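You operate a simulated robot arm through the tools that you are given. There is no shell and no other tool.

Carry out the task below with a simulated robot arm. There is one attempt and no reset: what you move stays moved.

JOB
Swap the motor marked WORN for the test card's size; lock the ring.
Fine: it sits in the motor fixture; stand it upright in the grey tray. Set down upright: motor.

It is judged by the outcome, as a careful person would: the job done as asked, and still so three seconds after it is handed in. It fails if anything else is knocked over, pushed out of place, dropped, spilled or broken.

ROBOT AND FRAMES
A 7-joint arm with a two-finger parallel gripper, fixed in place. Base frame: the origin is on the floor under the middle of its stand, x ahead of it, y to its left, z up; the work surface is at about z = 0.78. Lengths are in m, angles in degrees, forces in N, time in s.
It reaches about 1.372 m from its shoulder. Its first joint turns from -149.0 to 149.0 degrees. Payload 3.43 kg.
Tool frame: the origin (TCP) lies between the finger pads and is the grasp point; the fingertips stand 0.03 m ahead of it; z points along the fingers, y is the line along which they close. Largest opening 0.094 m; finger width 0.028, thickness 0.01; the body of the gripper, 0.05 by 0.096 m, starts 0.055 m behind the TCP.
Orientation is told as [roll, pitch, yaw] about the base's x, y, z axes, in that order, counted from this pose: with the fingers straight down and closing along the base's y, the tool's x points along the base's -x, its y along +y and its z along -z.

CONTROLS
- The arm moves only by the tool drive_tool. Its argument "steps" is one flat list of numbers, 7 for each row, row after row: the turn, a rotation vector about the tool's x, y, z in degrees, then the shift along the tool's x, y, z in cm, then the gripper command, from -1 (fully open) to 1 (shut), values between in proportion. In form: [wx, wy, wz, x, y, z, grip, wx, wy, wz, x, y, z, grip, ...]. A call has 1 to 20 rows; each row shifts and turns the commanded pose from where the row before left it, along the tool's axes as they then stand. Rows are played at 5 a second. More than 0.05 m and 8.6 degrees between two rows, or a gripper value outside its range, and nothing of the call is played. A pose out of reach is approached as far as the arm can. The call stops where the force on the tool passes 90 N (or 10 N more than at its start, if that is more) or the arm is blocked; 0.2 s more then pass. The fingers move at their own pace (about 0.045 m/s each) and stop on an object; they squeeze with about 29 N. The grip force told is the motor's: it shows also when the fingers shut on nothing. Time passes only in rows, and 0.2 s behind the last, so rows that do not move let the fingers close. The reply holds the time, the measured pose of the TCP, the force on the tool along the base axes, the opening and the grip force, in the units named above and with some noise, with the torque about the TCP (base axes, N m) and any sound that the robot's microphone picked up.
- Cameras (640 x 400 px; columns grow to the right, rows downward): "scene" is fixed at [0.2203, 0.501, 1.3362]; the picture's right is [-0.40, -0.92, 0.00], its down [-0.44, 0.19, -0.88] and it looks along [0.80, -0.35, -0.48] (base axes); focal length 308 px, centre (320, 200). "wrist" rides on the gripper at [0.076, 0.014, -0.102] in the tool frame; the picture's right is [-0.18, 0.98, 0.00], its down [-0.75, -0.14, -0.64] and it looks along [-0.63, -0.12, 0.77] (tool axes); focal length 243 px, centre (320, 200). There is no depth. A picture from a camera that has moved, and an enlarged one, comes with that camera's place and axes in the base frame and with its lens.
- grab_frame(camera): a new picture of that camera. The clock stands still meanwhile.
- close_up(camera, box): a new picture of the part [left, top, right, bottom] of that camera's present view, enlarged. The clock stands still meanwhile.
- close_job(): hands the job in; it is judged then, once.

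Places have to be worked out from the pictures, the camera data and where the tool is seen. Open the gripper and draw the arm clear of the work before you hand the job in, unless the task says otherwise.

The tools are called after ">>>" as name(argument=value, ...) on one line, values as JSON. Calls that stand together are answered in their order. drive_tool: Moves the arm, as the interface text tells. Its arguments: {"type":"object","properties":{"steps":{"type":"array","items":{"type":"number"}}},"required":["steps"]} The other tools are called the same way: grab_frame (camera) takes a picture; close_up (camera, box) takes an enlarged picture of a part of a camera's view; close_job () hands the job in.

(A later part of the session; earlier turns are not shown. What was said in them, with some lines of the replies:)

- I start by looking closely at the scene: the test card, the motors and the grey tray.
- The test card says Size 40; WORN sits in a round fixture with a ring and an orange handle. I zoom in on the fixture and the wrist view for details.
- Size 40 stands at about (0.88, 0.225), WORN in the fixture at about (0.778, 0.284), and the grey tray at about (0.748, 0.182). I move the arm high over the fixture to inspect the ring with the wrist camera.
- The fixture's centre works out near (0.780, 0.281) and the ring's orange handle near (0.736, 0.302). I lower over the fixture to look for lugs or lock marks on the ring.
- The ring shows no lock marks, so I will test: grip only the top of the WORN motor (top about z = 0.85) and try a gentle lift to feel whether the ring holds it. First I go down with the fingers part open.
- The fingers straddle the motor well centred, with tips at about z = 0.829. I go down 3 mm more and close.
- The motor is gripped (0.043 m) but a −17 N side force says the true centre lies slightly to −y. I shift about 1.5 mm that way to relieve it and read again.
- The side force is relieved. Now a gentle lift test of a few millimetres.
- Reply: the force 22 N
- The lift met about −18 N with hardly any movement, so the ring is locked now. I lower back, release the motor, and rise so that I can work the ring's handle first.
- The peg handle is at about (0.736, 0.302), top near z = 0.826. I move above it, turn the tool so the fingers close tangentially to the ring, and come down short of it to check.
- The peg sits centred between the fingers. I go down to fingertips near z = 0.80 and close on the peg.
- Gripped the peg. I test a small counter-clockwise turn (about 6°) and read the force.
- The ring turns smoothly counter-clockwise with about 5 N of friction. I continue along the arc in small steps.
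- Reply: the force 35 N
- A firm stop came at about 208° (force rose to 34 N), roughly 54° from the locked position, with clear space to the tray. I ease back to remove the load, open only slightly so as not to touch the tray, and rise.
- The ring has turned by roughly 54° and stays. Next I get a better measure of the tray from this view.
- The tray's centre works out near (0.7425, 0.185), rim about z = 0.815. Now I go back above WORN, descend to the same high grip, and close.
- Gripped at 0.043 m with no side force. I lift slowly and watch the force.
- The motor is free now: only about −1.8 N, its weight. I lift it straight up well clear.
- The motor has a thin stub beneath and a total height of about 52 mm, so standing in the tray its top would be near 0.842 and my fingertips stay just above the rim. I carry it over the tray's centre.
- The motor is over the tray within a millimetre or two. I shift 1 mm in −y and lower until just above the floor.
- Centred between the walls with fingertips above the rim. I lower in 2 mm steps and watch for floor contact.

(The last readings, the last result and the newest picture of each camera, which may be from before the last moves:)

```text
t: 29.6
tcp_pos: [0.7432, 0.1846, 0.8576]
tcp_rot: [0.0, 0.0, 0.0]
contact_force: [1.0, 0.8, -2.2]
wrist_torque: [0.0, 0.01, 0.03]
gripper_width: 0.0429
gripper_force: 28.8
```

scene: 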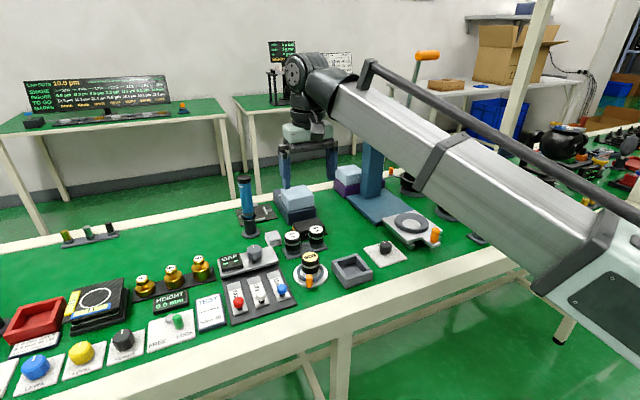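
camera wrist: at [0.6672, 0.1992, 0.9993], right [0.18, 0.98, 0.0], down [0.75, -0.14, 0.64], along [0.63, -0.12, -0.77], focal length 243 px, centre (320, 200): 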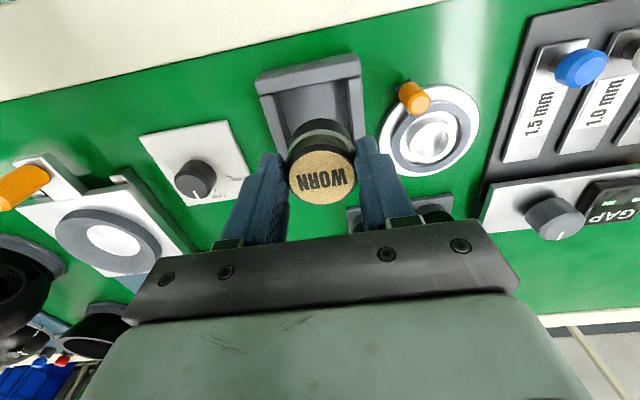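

>>> drive_tool(steps=[0, 0, 0, 0, 0, 0.2, 1, 0, 0, 0, 0, 0, 0.2, 1, 0, 0, 0, 0, 0, 0, 1])

>>> close_up(camera="scene", box=[325, 225, 405, 295])

```text
t: 30.4
tcp_pos: [0.7429, 0.1855, 0.8551]
tcp_rot: [0.0, 0.0, 0.1]
contact_force: [-0.1, 0.6, 11.2]
wrist_torque: [0.0, -0.03, -0.02]
gripper_width: 0.0429
gripper_force: 28.9
```

```text
5.71 times, centred on (365, 260) of scene
camera zoom: at [0.2203, 0.501, 1.3362], right [-0.4, -0.92, 0.0], down [-0.44, 0.19, -0.88], along [0.8, -0.35, -0.48], focal length 1760 px, centre (63, -143)
```

zoom: 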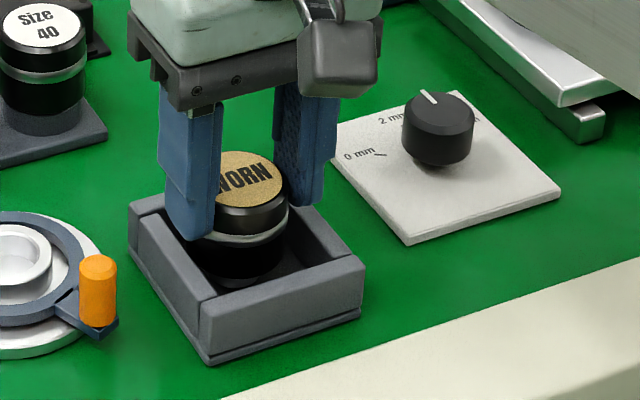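

About 11 N of contact: the stub is on the tray floor (z about 0.793). I unload 1.5 mm, then open slowly.

>>> drive_tool(steps=[0, 0, 0, 0, 0, -0.15, 1, 0, 0, 0, 0, 0, 0, 1, 0, 0, 0, 0, 0, 0, 0.05, 0, 0, 0, 0, 0, 0, -0.05, 0, 0, 0, 0, 0, 0, -0.2, 0, 0, 0, 0, 0, 0, -0.5, 0, 0, 0, 0, 0, 0, -0.5])

>>> grab_frame(camera="wrist")

>>> close_up(camera="scene", box=[325, 225, 405, 295])

```text
t: 32.0
tcp_pos: [0.7441, 0.1853, 0.8558]
tcp_rot: [0.0, 0.0, 0.0]
contact_force: [0.0, 0.8, 0.1]
wrist_torque: [0.02, -0.01, -0.05]
gripper_width: 0.0705
gripper_force: 0.0
```

```text
taken
camera wrist: at [0.6668, 0.1991, 0.9575], right [0.18, 0.98, 0.0], down [0.75, -0.14, 0.64], along [0.63, -0.12, -0.77], focal length 243 px, centre (320, 200)
```

wrist: 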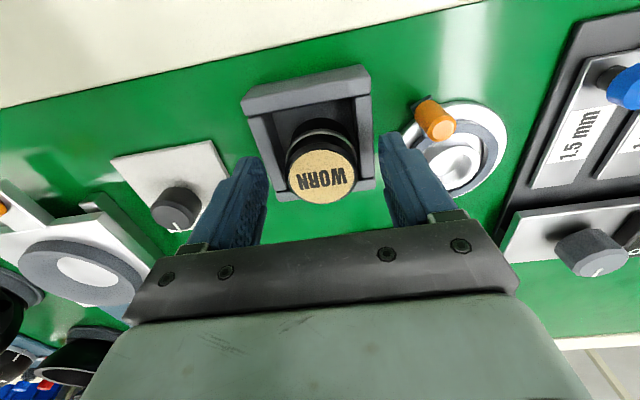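

```text
5.71 times, centred on (365, 260) of scene
camera zoom: at [0.2203, 0.501, 1.3362], right [-0.4, -0.92, 0.0], down [-0.44, 0.19, -0.88], along [0.8, -0.35, -0.48], focal length 1760 px, centre (63, -143)
```

zoom: 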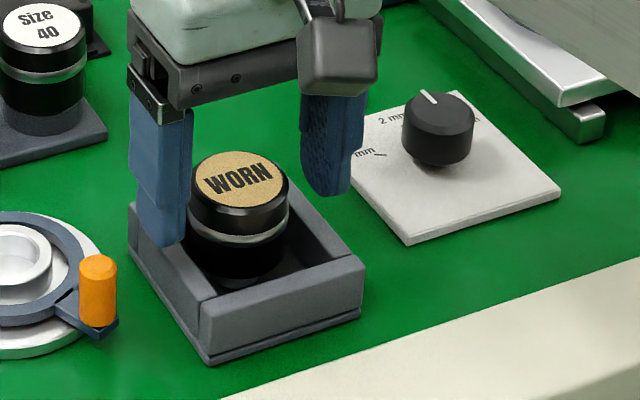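

WORN stands upright in the tray. I rise straight up and move above Size 40, which I put at about (0.886, 0.222), and look at it.

>>> drive_tool(steps=[0, 0, 0, 0, 0, -2, -0.5, 0, 0, 0, 0, 0, -3, -0.5, 0, 0, 0, 0, 0, -4, -0.5, 0, 0, 0, -3.6, 0.95, 0, -0.5, 0, 0, 0, -3.6, 0.95, 0, -0.5, 0, 0, 0, -3.6, 0.95, 0, -0.5, 0, 0, 0, -3.55, 0.93, 0, -0.5, 0, 0, 0, 0, 0, 0, -0.5])

>>> grab_frame(camera="wrist")

>>> close_up(camera="scene", box=[260, 180, 400, 290])

```text
t: 33.8
tcp_pos: [0.8874, 0.2224, 0.9462]
tcp_rot: [0.1, 0.0, 0.0]
contact_force: [-0.5, -0.6, 0.2]
wrist_torque: [0.0, 0.0, 0.02]
gripper_width: 0.0705
gripper_force: 0.0
```

```text
taken
camera wrist: at [0.8108, 0.2366, 1.0471], right [0.18, 0.98, 0.0], down [0.75, -0.14, 0.64], along [0.63, -0.12, -0.77], focal length 243 px, centre (320, 200)
```

wrist: 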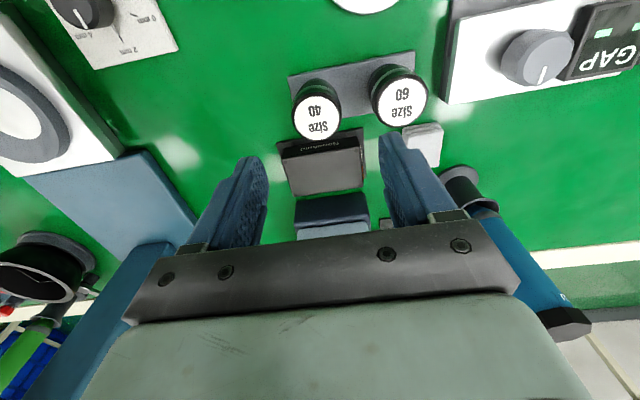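

```text
3.64 times, centred on (330, 235) of scene
camera zoom: at [0.2203, 0.501, 1.3362], right [-0.4, -0.92, 0.0], down [-0.44, 0.19, -0.88], along [0.8, -0.35, -0.48], focal length 1120 px, centre (284, 73)
```

zoom: 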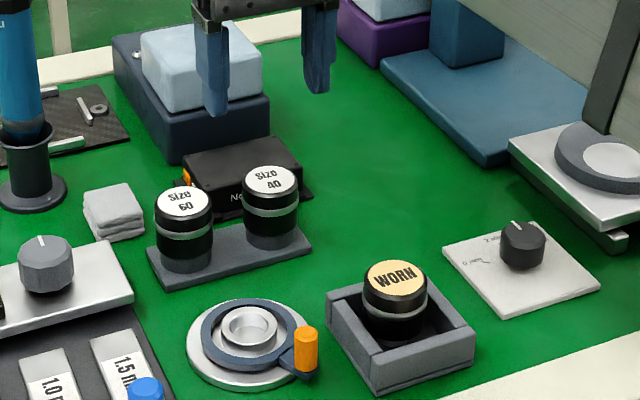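

>>> close_up(camera="wrist", box=[270, 40, 450, 160])

>>> close_up(camera="scene", box=[290, 215, 350, 265])

```text
3.33 times, centred on (360, 100) of wrist
camera zoom: at [0.8108, 0.2366, 1.0471], right [0.18, 0.98, 0.0], down [0.75, -0.14, 0.64], along [0.63, -0.12, -0.77], focal length 809 px, centre (187, 533)
```

zoom: 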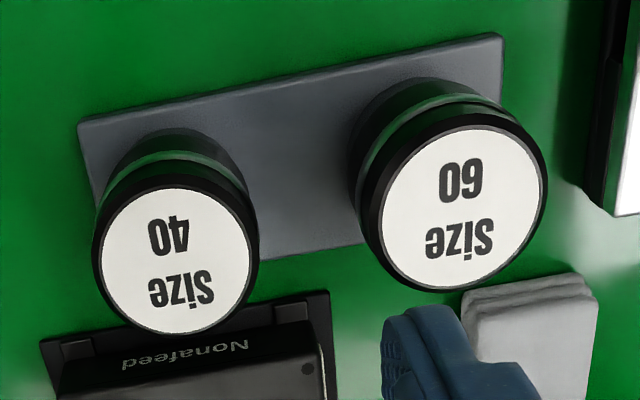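

```text
8.00 times, centred on (320, 240) of scene
camera zoom: at [0.2203, 0.501, 1.3362], right [-0.4, -0.92, 0.0], down [-0.44, 0.19, -0.88], along [0.8, -0.35, -0.48], focal length 2464 px, centre (320, -120)
```

zoom: 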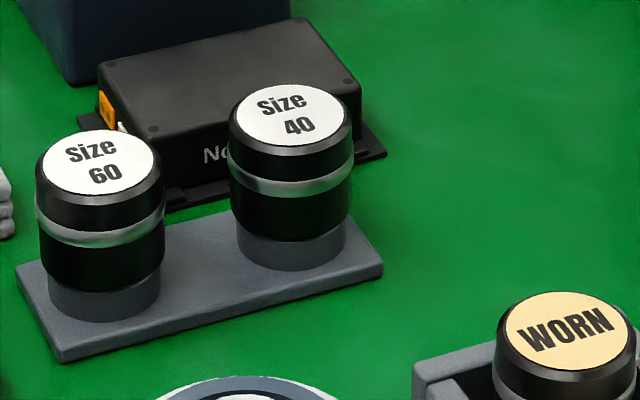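

Size 40 is at about (0.887, 0.219), with Size 60 70 mm beside it. I narrow the fingers to 56 mm so they clear Size 60, adjust, and lower to just above the motor top to check.

>>> drive_tool(steps=[0, 0, 0, -0.1, -0.35, 0, -0.19, 0, 0, 0, 0, 0, 2, -0.19, 0, 0, 0, 0, 0, 2, -0.19, 0, 0, 0, 0, 0, 2, -0.19, 0, 0, 0, 0, 0, 0, -0.19])

>>> grab_frame(camera="wrist")

>>> close_up(camera="scene", box=[270, 200, 350, 265])

```text
t: 35.0
tcp_pos: [0.8887, 0.2177, 0.8849]
tcp_rot: [-0.1, 0.1, -0.1]
contact_force: [0.0, -0.2, -1.3]
wrist_torque: [0.0, 0.01, -0.01]
gripper_width: 0.0558
gripper_force: 0.2
```

```text
taken
camera wrist: at [0.8114, 0.2335, 0.9871], right [0.18, 0.98, 0.0], down [0.75, -0.14, 0.64], along [0.63, -0.12, -0.77], focal length 243 px, centre (320, 200)
```

wrist: 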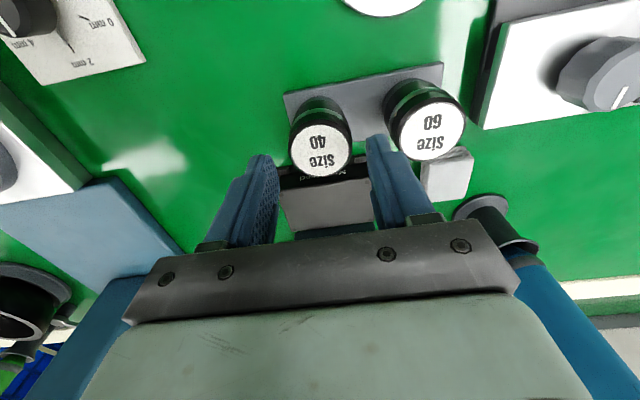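

```text
6.15 times, centred on (310, 232) of scene
camera zoom: at [0.2203, 0.501, 1.3362], right [-0.4, -0.92, 0.0], down [-0.44, 0.19, -0.88], along [0.8, -0.35, -0.48], focal length 1895 px, centre (382, 0)
```

zoom: 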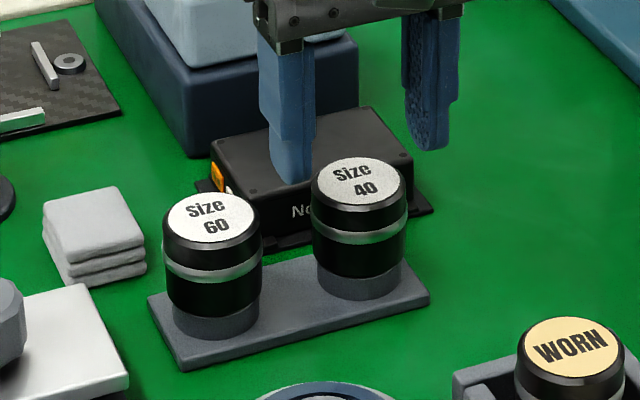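

Centred between the fingers with room to Size 60. I descend to the same grip height as for WORN and compare the view before closing.

>>> drive_tool(steps=[0, 0, 0, 0, 0, 1.5, -0.19, 0, 0, 0, 0, 0, 1.35, -0.19, 0, 0, 0, 0, 0, 0, -0.19])

>>> grab_frame(camera="wrist")

>>> close_up(camera="scene", box=[270, 200, 350, 265])

```text
t: 35.8
tcp_pos: [0.8878, 0.2194, 0.8567]
tcp_rot: [0.0, 0.0, -0.1]
contact_force: [-0.1, -0.2, -0.3]
wrist_torque: [0.02, 0.02, 0.0]
gripper_width: 0.0557
gripper_force: 0.1
```

```text
taken
camera wrist: at [0.8116, 0.2333, 0.9588], right [0.18, 0.98, 0.0], down [0.75, -0.14, 0.64], along [0.63, -0.12, -0.77], focal length 243 px, centre (320, 200)
```

wrist: 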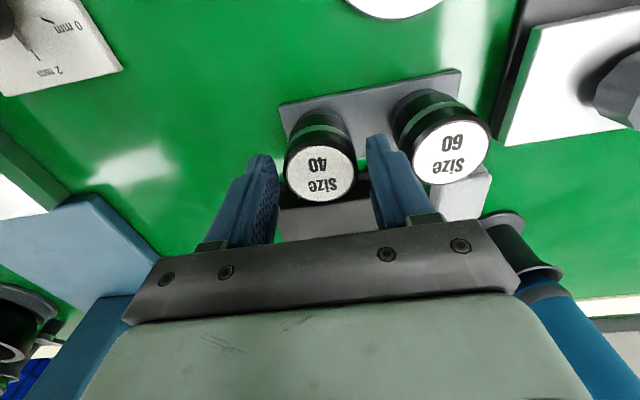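

```text
6.15 times, centred on (310, 232) of scene
camera zoom: at [0.2203, 0.501, 1.3362], right [-0.4, -0.92, 0.0], down [-0.44, 0.19, -0.88], along [0.8, -0.35, -0.48], focal length 1895 px, centre (382, 0)
```

zoom: 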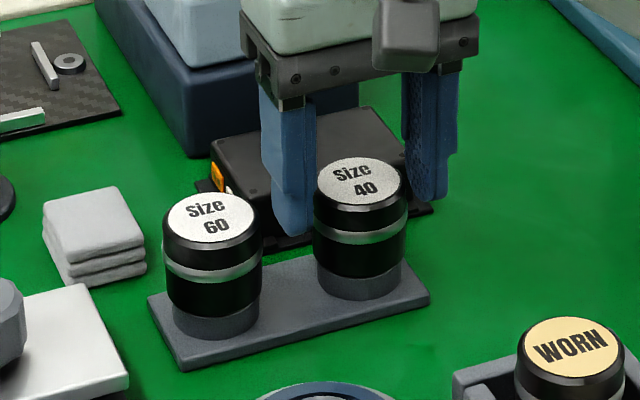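

>>> drive_tool(steps=[0, 0, 0, 0, 0, 0, 0.1, 0, 0, 0, 0, 0, 0, 1, 0, 0, 0, 0, 0, 0, 1, 0, 0, 0, 0, 0, 0, 1, 0, 0, 0, 0, 0, 0, 1])

>>> close_up(camera="wrist", box=[260, 110, 380, 220])

```text
t: 37.0
tcp_pos: [0.8879, 0.219, 0.8563]
tcp_rot: [0.0, 0.0, 0.0]
contact_force: [0.1, -0.5, 0.3]
wrist_torque: [-0.05, 0.01, -0.01]
gripper_width: 0.0431
gripper_force: 29.0
```

```text
3.64 times, centred on (320, 165) of wrist
camera zoom: at [0.8116, 0.2334, 0.9589], right [0.18, 0.98, 0.0], down [0.75, -0.14, 0.64], along [0.63, -0.12, -0.77], focal length 882 px, centre (320, 327)
```

zoom: 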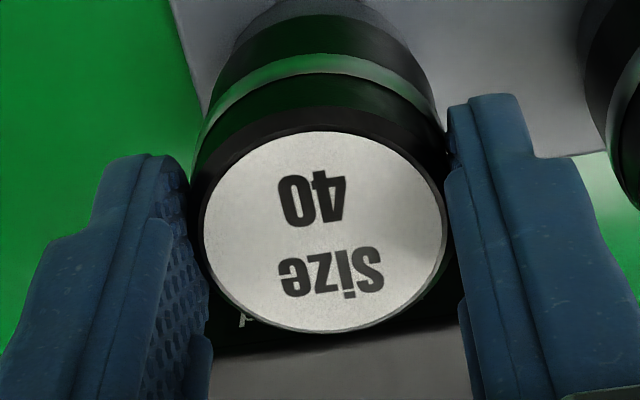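

Size 40 is gripped with no side force. I lift a few millimetres and check the force.

>>> drive_tool(steps=[0, 0, 0, 0, 0, -0.2, 1, 0, 0, 0, 0, 0, -0.2, 1, 0, 0, 0, 0, 0, 0, 1])

```text
t: 37.8
tcp_pos: [0.8881, 0.2188, 0.8616]
tcp_rot: [0.0, 0.1, -0.1]
contact_force: [0.3, -0.4, -2.2]
wrist_torque: [0.01, -0.01, 0.02]
gripper_width: 0.0433
gripper_force: 28.9
```

It comes free. I lift it clear and carry it above the fixture to the same pose I had with WORN, so I can compare the views.

>>> drive_tool(steps=[0, 0, 0, 0, 0, -1.6, 1, 0, 0, 0, 0, 0, -3, 1, 0, 0, 0, 0, 0, -3, 1, 0, 0, 0, 2.7, 1.0, 0, 1, 0, 0, 0, 2.7, 1.5, 0, 1, 0, 0, 0, 2.7, 1.7, 0, 1, 0, 0, 0, 2.6, 1.77, 0, 1, 0, 0, 0, 0, 0, 0, 1])

>>> close_up(camera="scene", box=[285, 210, 335, 255])

>>> grab_frame(camera="wrist")

>>> close_up(camera="wrist", box=[260, 110, 380, 220])

>>> close_up(camera="wrist", box=[270, 40, 370, 120])

```text
t: 39.6
tcp_pos: [0.7811, 0.2781, 0.9374]
tcp_rot: [0.1, 0.0, 0.0]
contact_force: [0.6, 0.3, -2.1]
wrist_torque: [0.02, -0.04, 0.02]
gripper_width: 0.0432
gripper_force: 29.1
```

```text
8.89 times, centred on (310, 232) of scene
camera zoom: at [0.2203, 0.501, 1.3362], right [-0.4, -0.92, 0.0], down [-0.44, 0.19, -0.88], along [0.8, -0.35, -0.48], focal length 2738 px, centre (409, -89)
```

zoom: 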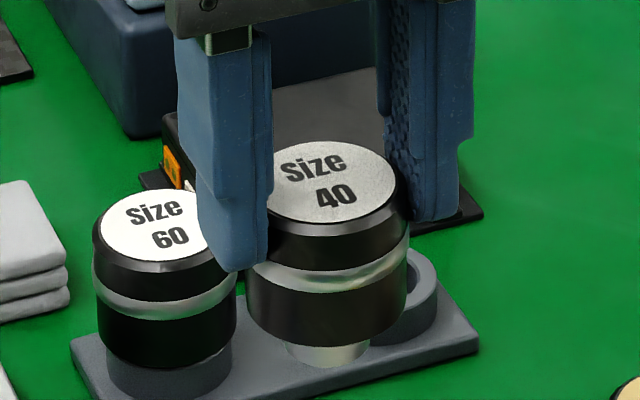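

```text
taken
camera wrist: at [0.7047, 0.2929, 1.0391], right [0.18, 0.98, 0.0], down [0.75, -0.14, 0.64], along [0.63, -0.12, -0.77], focal length 243 px, centre (320, 200)
```

wrist: 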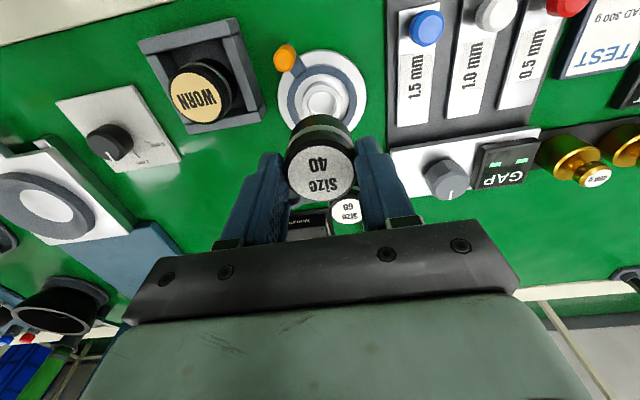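

```text
3.64 times, centred on (320, 165) of wrist
camera zoom: at [0.7047, 0.2929, 1.0391], right [0.18, 0.98, 0.0], down [0.75, -0.14, 0.64], along [0.63, -0.12, -0.77], focal length 882 px, centre (320, 327)
```

zoom: 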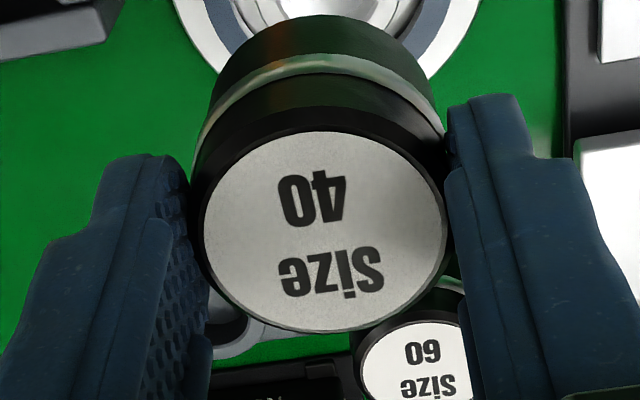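

```text
5.00 times, centred on (320, 80) of wrist
camera zoom: at [0.7047, 0.2929, 1.0391], right [0.18, 0.98, 0.0], down [0.75, -0.14, 0.64], along [0.63, -0.12, -0.77], focal length 1213 px, centre (320, 800)
```

zoom: 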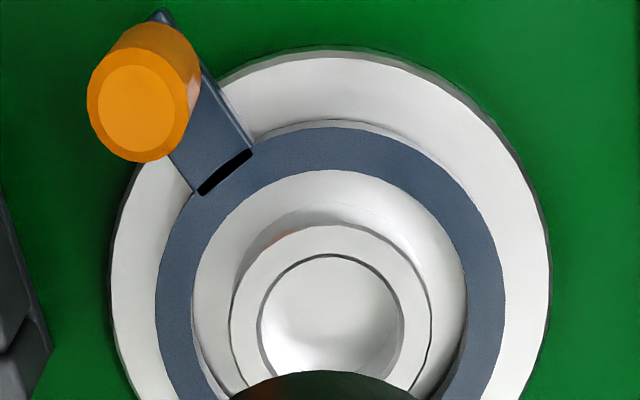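

Comparing the two views, Size 40 sits about 2.4 mm further toward −x in the grip than WORN did, so I offset the tool by +2.4 mm in x and lower to just above the socket.

>>> drive_tool(steps=[0, 0, 0, -0.24, 0.03, 0, 1, 0, 0, 0, 0, 0, 2, 1, 0, 0, 0, 0, 0, 2, 1, 0, 0, 0, 0, 0, 1.8, 1, 0, 0, 0, 0, 0, 0, 1])

>>> close_up(camera="scene", box=[280, 230, 340, 290])

>>> close_up(camera="wrist", box=[250, 60, 390, 180])

```text
t: 40.8
tcp_pos: [0.7849, 0.2795, 0.8793]
tcp_rot: [0.1, -0.1, 0.1]
contact_force: [1.5, -0.1, -2.7]
wrist_torque: [0.02, 0.02, -0.01]
gripper_width: 0.0429
gripper_force: 29.2
```

```text
6.67 times, centred on (310, 260) of scene
camera zoom: at [0.2203, 0.501, 1.3362], right [-0.4, -0.92, 0.0], down [-0.44, 0.19, -0.88], along [0.8, -0.35, -0.48], focal length 2053 px, centre (387, -200)
```

zoom: 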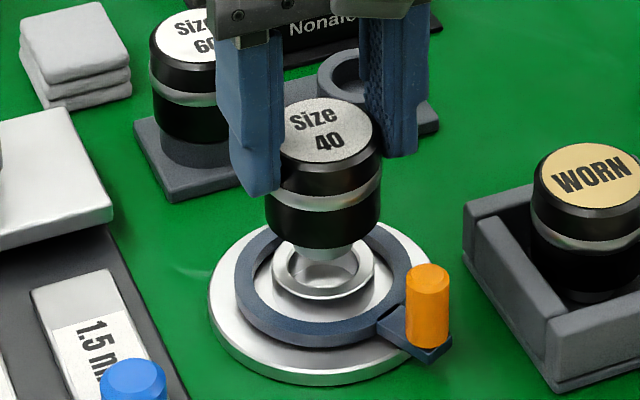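

```text
3.33 times, centred on (320, 120) of wrist
camera zoom: at [0.7075, 0.2935, 0.9807], right [0.18, 0.98, 0.0], down [0.75, -0.14, 0.64], along [0.63, -0.12, -0.77], focal length 809 px, centre (320, 467)
```

zoom: 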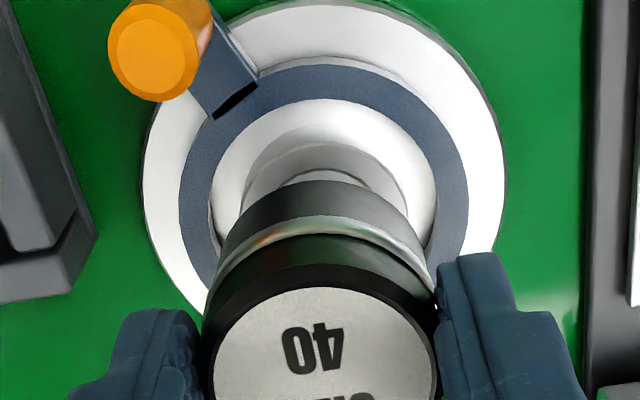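

The stub is lined up over the socket. I lower in small steps and check the force for any catch on the rim.

>>> drive_tool(steps=[0, 0, 0, 0, 0, 0.3, 1, 0, 0, 0, 0, 0, 0.3, 1, 0, 0, 0, 0, 0, 0.3, 1, 0, 0, 0, 0, 0, 0, 1])

```text
t: 41.8
tcp_pos: [0.7835, 0.2787, 0.8692]
tcp_rot: [0.0, 0.0, 0.0]
contact_force: [0.4, 0.5, -1.9]
wrist_torque: [0.01, 0.0, 0.02]
gripper_width: 0.0432
gripper_force: 29.1
```

>>> drive_tool(steps=[0, 0, 0, 0, 0, 0.2, 1, 0, 0, 0, 0, 0, 0.2, 1, 0, 0, 0, 0, 0, 0, 1])

>>> close_up(camera="scene", box=[280, 230, 340, 290])

```text
t: 42.6
tcp_pos: [0.7831, 0.2782, 0.866]
tcp_rot: [0.0, 0.0, 0.0]
contact_force: [0.1, 0.1, -1.6]
wrist_torque: [0.0, 0.0, 0.01]
gripper_width: 0.043
gripper_force: 28.7
```

```text
6.67 times, centred on (310, 260) of scene
camera zoom: at [0.2203, 0.501, 1.3362], right [-0.4, -0.92, 0.0], down [-0.44, 0.19, -0.88], along [0.8, -0.35, -0.48], focal length 2053 px, centre (387, -200)
```

zoom: 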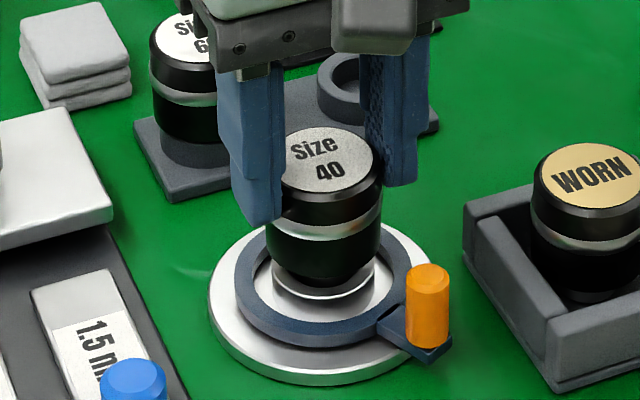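

The stub is going in without contact. I continue down slowly.

>>> drive_tool(steps=[0, 0, 0, 0, 0, 0.2, 1, 0, 0, 0, 0, 0, 0.2, 1, 0, 0, 0, 0, 0, 0.2, 1, 0, 0, 0, 0, 0, 0, 1])

```text
t: 43.6
tcp_pos: [0.7833, 0.2794, 0.8586]
tcp_rot: [0.0, 0.1, 0.0]
contact_force: [0.2, -0.4, -2.3]
wrist_torque: [0.0, -0.01, 0.02]
gripper_width: 0.0428
gripper_force: 29.1
```

>>> drive_tool(steps=[0, 0, 0, 0, 0, 0.15, 1, 0, 0, 0, 0, 0, 0.15, 1, 0, 0, 0, 0, 0, 0, 1])

>>> close_up(camera="scene", box=[280, 230, 340, 290])

```text
t: 44.4
tcp_pos: [0.7832, 0.2783, 0.8576]
tcp_rot: [0.0, 0.0, 0.0]
contact_force: [0.5, -0.9, 4.3]
wrist_torque: [-0.07, 0.02, -0.02]
gripper_width: 0.0433
gripper_force: 29.6
```

```text
6.67 times, centred on (310, 260) of scene
camera zoom: at [0.2203, 0.501, 1.3362], right [-0.4, -0.92, 0.0], down [-0.44, 0.19, -0.88], along [0.8, -0.35, -0.48], focal length 2053 px, centre (387, -200)
```

zoom: 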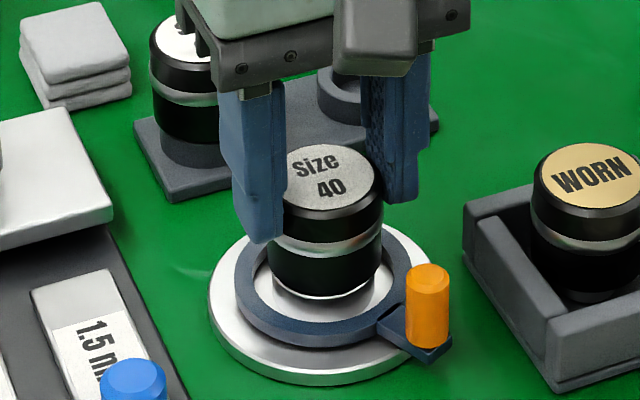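

Contact at the same height WORN had when seated: Size 40 is fully in the socket. I release it gently and rise.

>>> drive_tool(steps=[0, 0, 0, 0, 0, -0.05, 1, 0, 0, 0, 0, 0, 0, 0.05, 0, 0, 0, 0, 0, 0, -0.1, 0, 0, 0, 0, 0, 0, -0.5, 0, 0, 0, 0, 0, 0, -0.5, 0, 0, 0, 0, 0, -2, -0.5, 0, 0, 0, 0, 0, -3, -0.5, 0, 0, 0, 0, 0, -3, -0.5])

>>> grab_frame(camera="wrist")

>>> close_up(camera="scene", box=[270, 215, 390, 295])

>>> close_up(camera="wrist", box=[240, 20, 400, 140])

```text
t: 46.2
tcp_pos: [0.7825, 0.2793, 0.9366]
tcp_rot: [0.1, -0.1, 0.0]
contact_force: [0.4, 0.0, 0.4]
wrist_torque: [-0.02, 0.03, 0.01]
gripper_width: 0.0705
gripper_force: 0.0
```

```text
taken
camera wrist: at [0.7064, 0.2931, 1.0392], right [0.18, 0.98, 0.0], down [0.75, -0.14, 0.64], along [0.63, -0.12, -0.77], focal length 243 px, centre (320, 200)
```

wrist: 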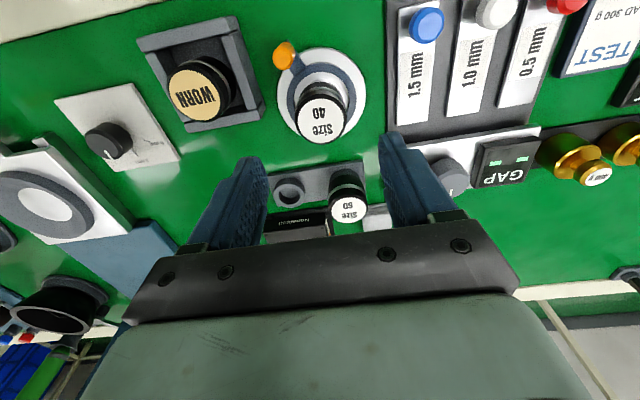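

```text
5.00 times, centred on (330, 255) of scene
camera zoom: at [0.2203, 0.501, 1.3362], right [-0.4, -0.92, 0.0], down [-0.44, 0.19, -0.88], along [0.8, -0.35, -0.48], focal length 1540 px, centre (270, -75)
```

zoom: 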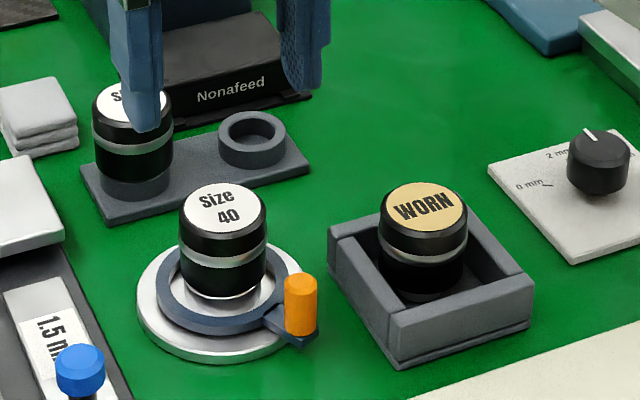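

```text
3.33 times, centred on (320, 80) of wrist
camera zoom: at [0.7064, 0.2931, 1.0392], right [0.18, 0.98, 0.0], down [0.75, -0.14, 0.64], along [0.63, -0.12, -0.77], focal length 809 px, centre (320, 600)
```

zoom: 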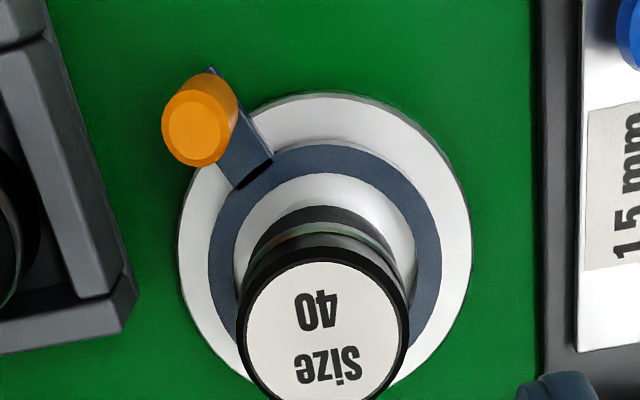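

Size 40 is seated and WORN stands in the tray. Now I go back above the handle (about 0.738, 0.2575), turned to close tangentially and with a narrow opening to stay clear of the tray.

>>> drive_tool(steps=[0, 0, 0, 2.2, -1.0, 0, 0.1, 0, 0, 0, 2.24, -1.1, 0, 0.36, 0, 0, -8.5, 0, 0, 0, 0.36, 0, 0, -8.5, 0, 0, 0, 0.36, 0, 0, -8.5, 0, 0, 0, 0.36, 0, 0, 0, 0, 0, 3, 0.36, 0, 0, 0, 0, 0, 3, 0.36, 0, 0, 0, 0, 0, 0, 0.36])

>>> close_up(camera="wrist", box=[240, 70, 400, 190])

>>> close_up(camera="scene", box=[270, 215, 390, 295])

```text
t: 48.0
tcp_pos: [0.7367, 0.2593, 0.8778]
tcp_rot: [0.0, 0.0, 25.6]
contact_force: [0.0, -0.7, 0.0]
wrist_torque: [0.03, 0.04, 0.01]
gripper_width: 0.0299
gripper_force: 0.0
```

```text
3.33 times, centred on (320, 130) of wrist
camera zoom: at [0.6625, 0.2386, 0.9794], right [-0.26, 0.97, 0.0], down [0.74, 0.2, 0.64], along [0.62, 0.17, -0.77], focal length 809 px, centre (320, 433)
```

zoom: 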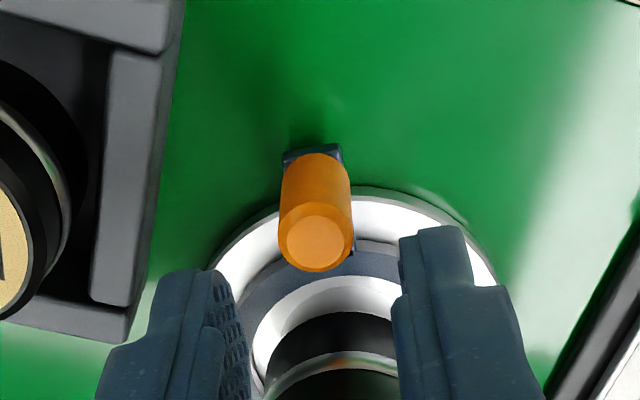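

```text
5.00 times, centred on (330, 255) of scene
camera zoom: at [0.2203, 0.501, 1.3362], right [-0.4, -0.92, 0.0], down [-0.44, 0.19, -0.88], along [0.8, -0.35, -0.48], focal length 1540 px, centre (270, -75)
```

zoom: 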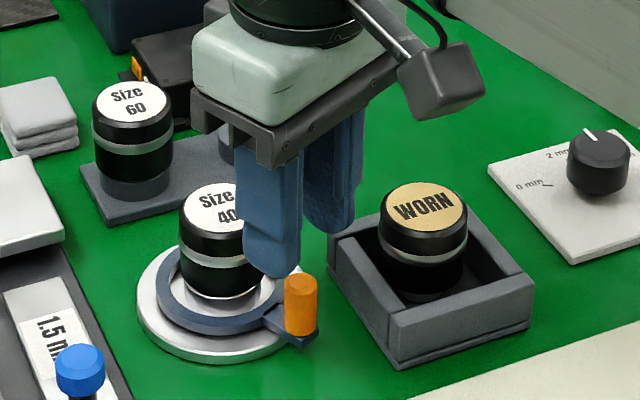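

The handle is centred between the fingers and there's about 7 mm to the tray. I go down and close on it.

>>> drive_tool(steps=[0, 0, 0, 0, 0, 2.5, 0.36, 0, 0, 0, 0, 0, 2, 0.36, 0, 0, 0, 0, 0, 0, 0.6, 0, 0, 0, 0, 0, 0, 1, 0, 0, 0, 0, 0, 0, 1, 0, 0, 0, 0, 0, 0, 1])

>>> close_up(camera="scene", box=[270, 215, 390, 295])

```text
t: 49.4
tcp_pos: [0.7383, 0.2578, 0.8318]
tcp_rot: [0.0, 0.0, 25.4]
contact_force: [-1.7, 2.5, -7.1]
wrist_torque: [-0.28, -0.48, -0.01]
gripper_width: 0.0151
gripper_force: 45.4
```

```text
5.00 times, centred on (330, 255) of scene
camera zoom: at [0.2203, 0.501, 1.3362], right [-0.4, -0.92, 0.0], down [-0.44, 0.19, -0.88], along [0.8, -0.35, -0.48], focal length 1540 px, centre (270, -75)
```

zoom: 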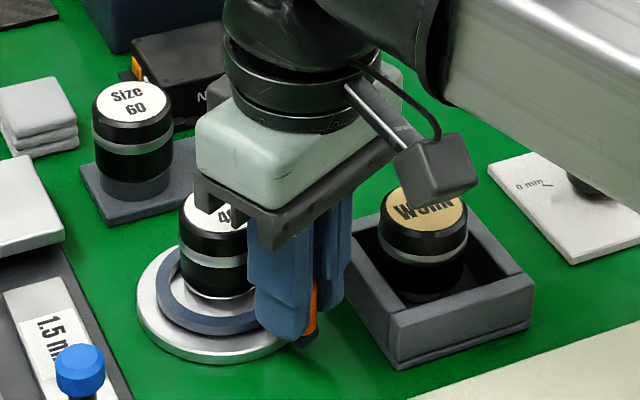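

Gripped. I turn the ring back clockwise along the same arc, a couple of steps at a time.

>>> drive_tool(steps=[0, 0, 3, 0, 0, 0, 1, 0, 0, 0, 0, 0.5, 0, 1, 0, 0, 6, 0, 0, 0, 1, 0, 0, 0, 0, 0.5, 0, 1, 0, 0, 0, 0, 0, 0, 1])

```text
t: 50.6
tcp_pos: [0.7358, 0.267, 0.8331]
tcp_rot: [-0.1, 0.0, 16.5]
contact_force: [-1.2, -4.7, -9.6]
wrist_torque: [0.42, 0.0, -0.22]
gripper_width: 0.015
gripper_force: 45.0
```

>>> drive_tool(steps=[0, 0, 6, 0, 0, 0, 1, 0, 0, 0, 0, 0.5, 0, 1, 0, 0, 6, 0, 0, 0, 1, 0, 0, 0, 0, 0.5, 0, 1, 0, 0, 0, 0, 0, 0, 1])

```text
t: 51.8
tcp_pos: [0.7338, 0.2789, 0.8335]
tcp_rot: [0.0, 0.0, 4.5]
contact_force: [-1.5, -5.5, 2.0]
wrist_torque: [0.42, -0.08, -0.21]
gripper_width: 0.0151
gripper_force: 45.1
```

>>> drive_tool(steps=[0, 0, 6, 0, 0, 0, 1, 0, 0, 0, 0, 0.5, 0, 1, 0, 0, 6, 0, 0, 0, 1, 0, 0, 0, 0, 0.5, 0, 1, 0, 0, 0, 0, 0, 0, 1])

```text
t: 53.0
tcp_pos: [0.734, 0.2879, 0.8332]
tcp_rot: [0.1, -0.1, -7.5]
contact_force: [-1.4, -4.1, 8.0]
wrist_torque: [0.39, -0.02, -0.22]
gripper_width: 0.0151
gripper_force: 45.1
```

>>> drive_tool(steps=[0, 0, 6, 0, 0, 0, 1, 0, 0, 0, 0, 0.5, 0, 1, 0, 0, 6, 0, 0, 0, 1, 0, 0, 0, 0, 0.5, 0, 1, 0, 0, 0, 0, 0, 0, 1])

>>> close_up(camera="scene", box=[250, 220, 370, 300])

```text
t: 54.2
tcp_pos: [0.7375, 0.2972, 0.833]
tcp_rot: [0.0, 0.0, -19.5]
contact_force: [-3.6, -3.8, -4.1]
wrist_torque: [0.34, -0.29, -0.23]
gripper_width: 0.015
gripper_force: 44.9
```

```text
5.00 times, centred on (310, 260) of scene
camera zoom: at [0.2203, 0.501, 1.3362], right [-0.4, -0.92, 0.0], down [-0.44, 0.19, -0.88], along [0.8, -0.35, -0.48], focal length 1540 px, centre (370, -100)
```

zoom: 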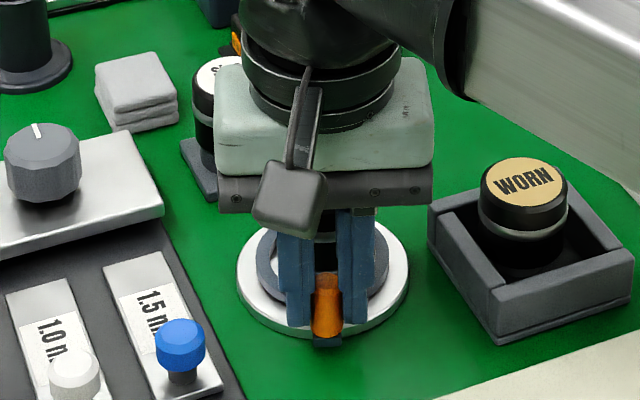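

The handle is nearly back to its starting angle. One more step, watching for the locked stop.

>>> drive_tool(steps=[0, 0, 6, 0, 0, 0, 1, 0, 0, 0, 0, 0.4, 0, 1, 0, 0, 0, 0, 0, 0, 1])

```text
t: 55.0
tcp_pos: [0.7392, 0.3014, 0.8333]
tcp_rot: [0.0, 0.1, -25.5]
contact_force: [-4.5, -5.0, -6.0]
wrist_torque: [0.25, -0.37, -0.25]
gripper_width: 0.015
gripper_force: 45.3
```

>>> drive_tool(steps=[0, 0, 4, 0, 0, 0, 1, 0, 0, 0, 0, 0.35, 0, 1, 0, 0, 0, 0, 0, 0, 1])

>>> close_up(camera="scene", box=[250, 220, 370, 300])

```text
t: 55.8
tcp_pos: [0.7398, 0.3014, 0.8351]
tcp_rot: [-0.2, 0.0, -29.6]
contact_force: [-12.6, -23.3, -10.9]
wrist_torque: [0.02, -0.11, -0.13]
gripper_width: 0.0149
gripper_force: 44.9
```

```text
5.00 times, centred on (310, 260) of scene
camera zoom: at [0.2203, 0.501, 1.3362], right [-0.4, -0.92, 0.0], down [-0.44, 0.19, -0.88], along [0.8, -0.35, -0.48], focal length 1540 px, centre (370, -100)
```

zoom: 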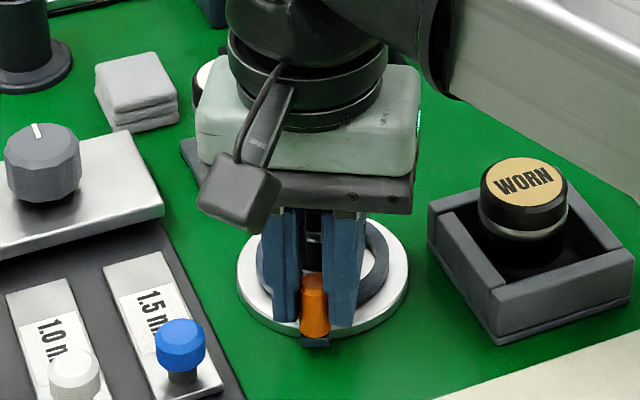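

The firm stop on the locked side is reached (26 N). I ease the load off, open, and rise straight up.

>>> drive_tool(steps=[0, 0, 0, 0, -0.3, 0, 1, 0, 0, 0, 0, 0, 0, 1, 0, 0, 0, 0, 0, 0, 0.4, 0, 0, 0, 0, 0, 0, 0.1, 0, 0, 0, 0, 0, 0, 0.1, 0, 0, 0, 0, 0, -2, 0.1, 0, 0, 0, 0, 0, -3, 0.1, 0, 0, 0, 0, 0, -4, 0.1, 0, 0, -8.5, 0, 0, 0, -0.2, 0, 0, -8.5, 0, 0, 0, -0.5, 0, 0, -8.5, 0, 0, 0, -0.5, 0, 0, -4, 0, 0, 0, -0.5])

>>> grab_frame(camera="wrist")

>>> close_up(camera="scene", box=[250, 200, 390, 300])

>>> close_up(camera="wrist", box=[280, 60, 420, 180])

```text
t: 58.4
tcp_pos: [0.7393, 0.3013, 0.922]
tcp_rot: [-0.1, 0.0, 0.0]
contact_force: [0.2, -0.3, 0.5]
wrist_torque: [0.02, 0.03, 0.0]
gripper_width: 0.0706
gripper_force: 0.1
```

```text
taken
camera wrist: at [0.6634, 0.3152, 1.0245], right [0.18, 0.98, 0.0], down [0.75, -0.14, 0.64], along [0.63, -0.12, -0.77], focal length 243 px, centre (320, 200)
```

wrist: 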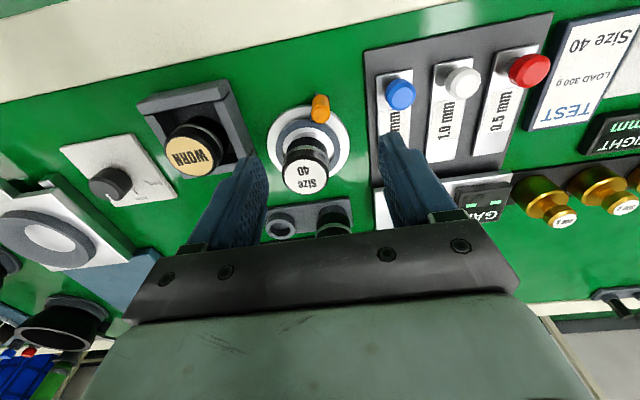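

```text
4.00 times, centred on (320, 250) of scene
camera zoom: at [0.2203, 0.501, 1.3362], right [-0.4, -0.92, 0.0], down [-0.44, 0.19, -0.88], along [0.8, -0.35, -0.48], focal length 1232 px, centre (320, 0)
```

zoom: 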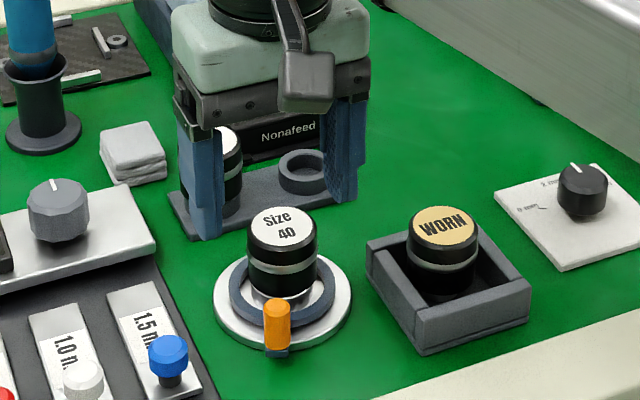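

```text
3.33 times, centred on (350, 120) of wrist
camera zoom: at [0.6634, 0.3152, 1.0245], right [0.18, 0.98, 0.0], down [0.75, -0.14, 0.64], along [0.63, -0.12, -0.77], focal length 809 px, centre (220, 467)
```

zoom: 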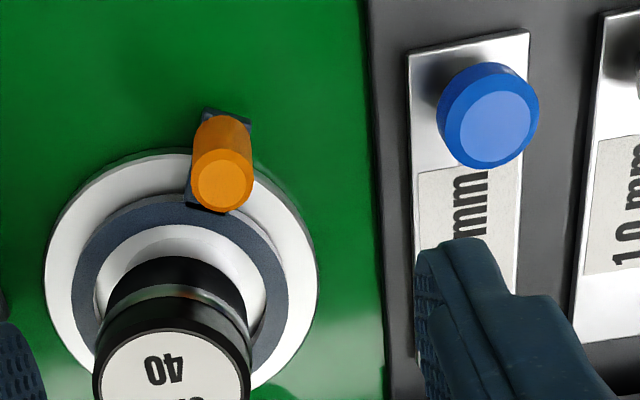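

The handle looks back at its locked angle. I compare with the original close-up of the same box.

>>> close_up(camera="scene", box=[285, 245, 335, 295])

>>> grab_frame(camera="scene")

```text
8.00 times, centred on (310, 270) of scene
camera zoom: at [0.2203, 0.501, 1.3362], right [-0.4, -0.92, 0.0], down [-0.44, 0.19, -0.88], along [0.8, -0.35, -0.48], focal length 2464 px, centre (400, -360)
```

zoom: 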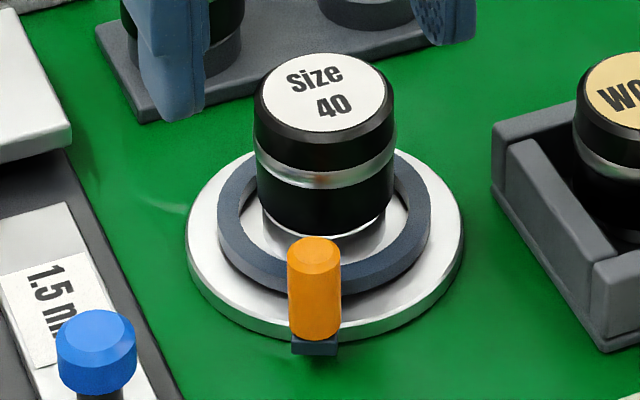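

```text
taken
```

scene: 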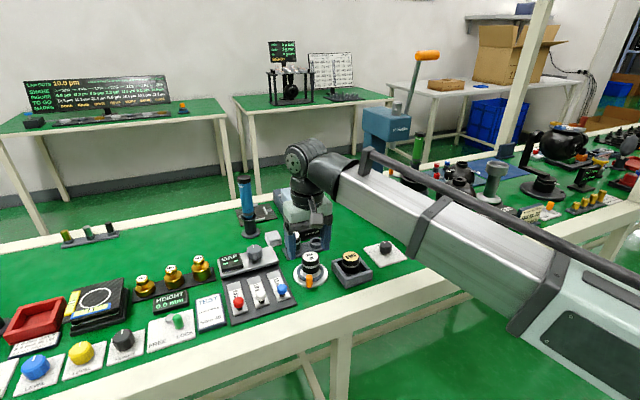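

The handle is exactly where it was when locked, Size 40 is seated, and WORN stands upright in the tray. I open the gripper fully and draw the arm up and clear.

>>> drive_tool(steps=[0, 0, 0, 0, 0, -4, -0.5, 0, 0, 0, 0, 0, -4.5, -1, 0, 0, 0, 0, 0, -4.5, -1, 0, 0, 0, 0, 0, -4.5, -1, 0, 0, 0, 0, -4, -1, -1, 0, 0, 0, 0, -4.5, 0, -1, 0, 0, 0, 0, -4.5, 0, -1, 0, 0, 0, 0, -4.5, 0, -1, 0, 0, 0, 0, -4.5, 0, -1, 0, 0, 0, 0, -4.5, 0, -1, 0, 0, 0, 0, 0, 0, -1, 0, 0, 0, 0, 0, 0, -1])

>>> grab_frame(camera="scene")

>>> close_up(camera="scene", box=[250, 200, 390, 300])

```text
t: 61.0
tcp_pos: [0.7386, 0.0347, 1.1064]
tcp_rot: [0.0, 0.1, 0.0]
contact_force: [-0.2, 0.3, 0.9]
wrist_torque: [-0.02, -0.02, 0.01]
gripper_width: 0.094
gripper_force: 0.0
```

```text
taken
```

scene: 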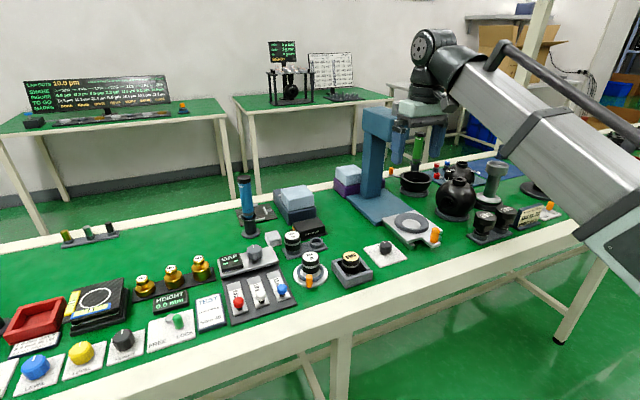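

```text
4.00 times, centred on (320, 250) of scene
camera zoom: at [0.2203, 0.501, 1.3362], right [-0.4, -0.92, 0.0], down [-0.44, 0.19, -0.88], along [0.8, -0.35, -0.48], focal length 1232 px, centre (320, 0)
```

zoom: 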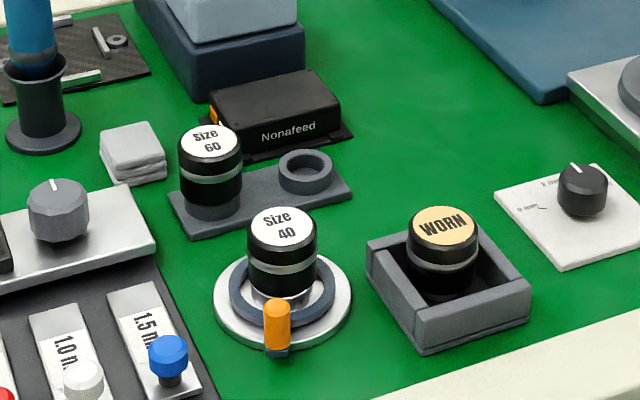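

The final picture shows Size 40 in the fixture with the ring at its locked stop, WORN upright in the grey tray, and everything else where it was. The arm is clear, so I hand the job in.

>>> close_job()

```text
The job is handed in.
```

The swap is done and handed in. The Size 40 motor named on the test card is in the fixture, and WORN stands upright in the grey tray.

- **Ring:** it was locked at the start, so I turned the handle about 54° to free WORN. Once Size 40 was in, I turned it back to the stop on the locked side. The handle is now exactly where it was at the start. I didn't tug on Size 40 to test the lock; I went by the stop and the handle position.
- **Size 40:** it went into the socket freely and came to rest at the same height WORN had.
- **Everything else:** the final picture shows nothing else moved or knocked over. The gripper is open and the arm is clear of the work.
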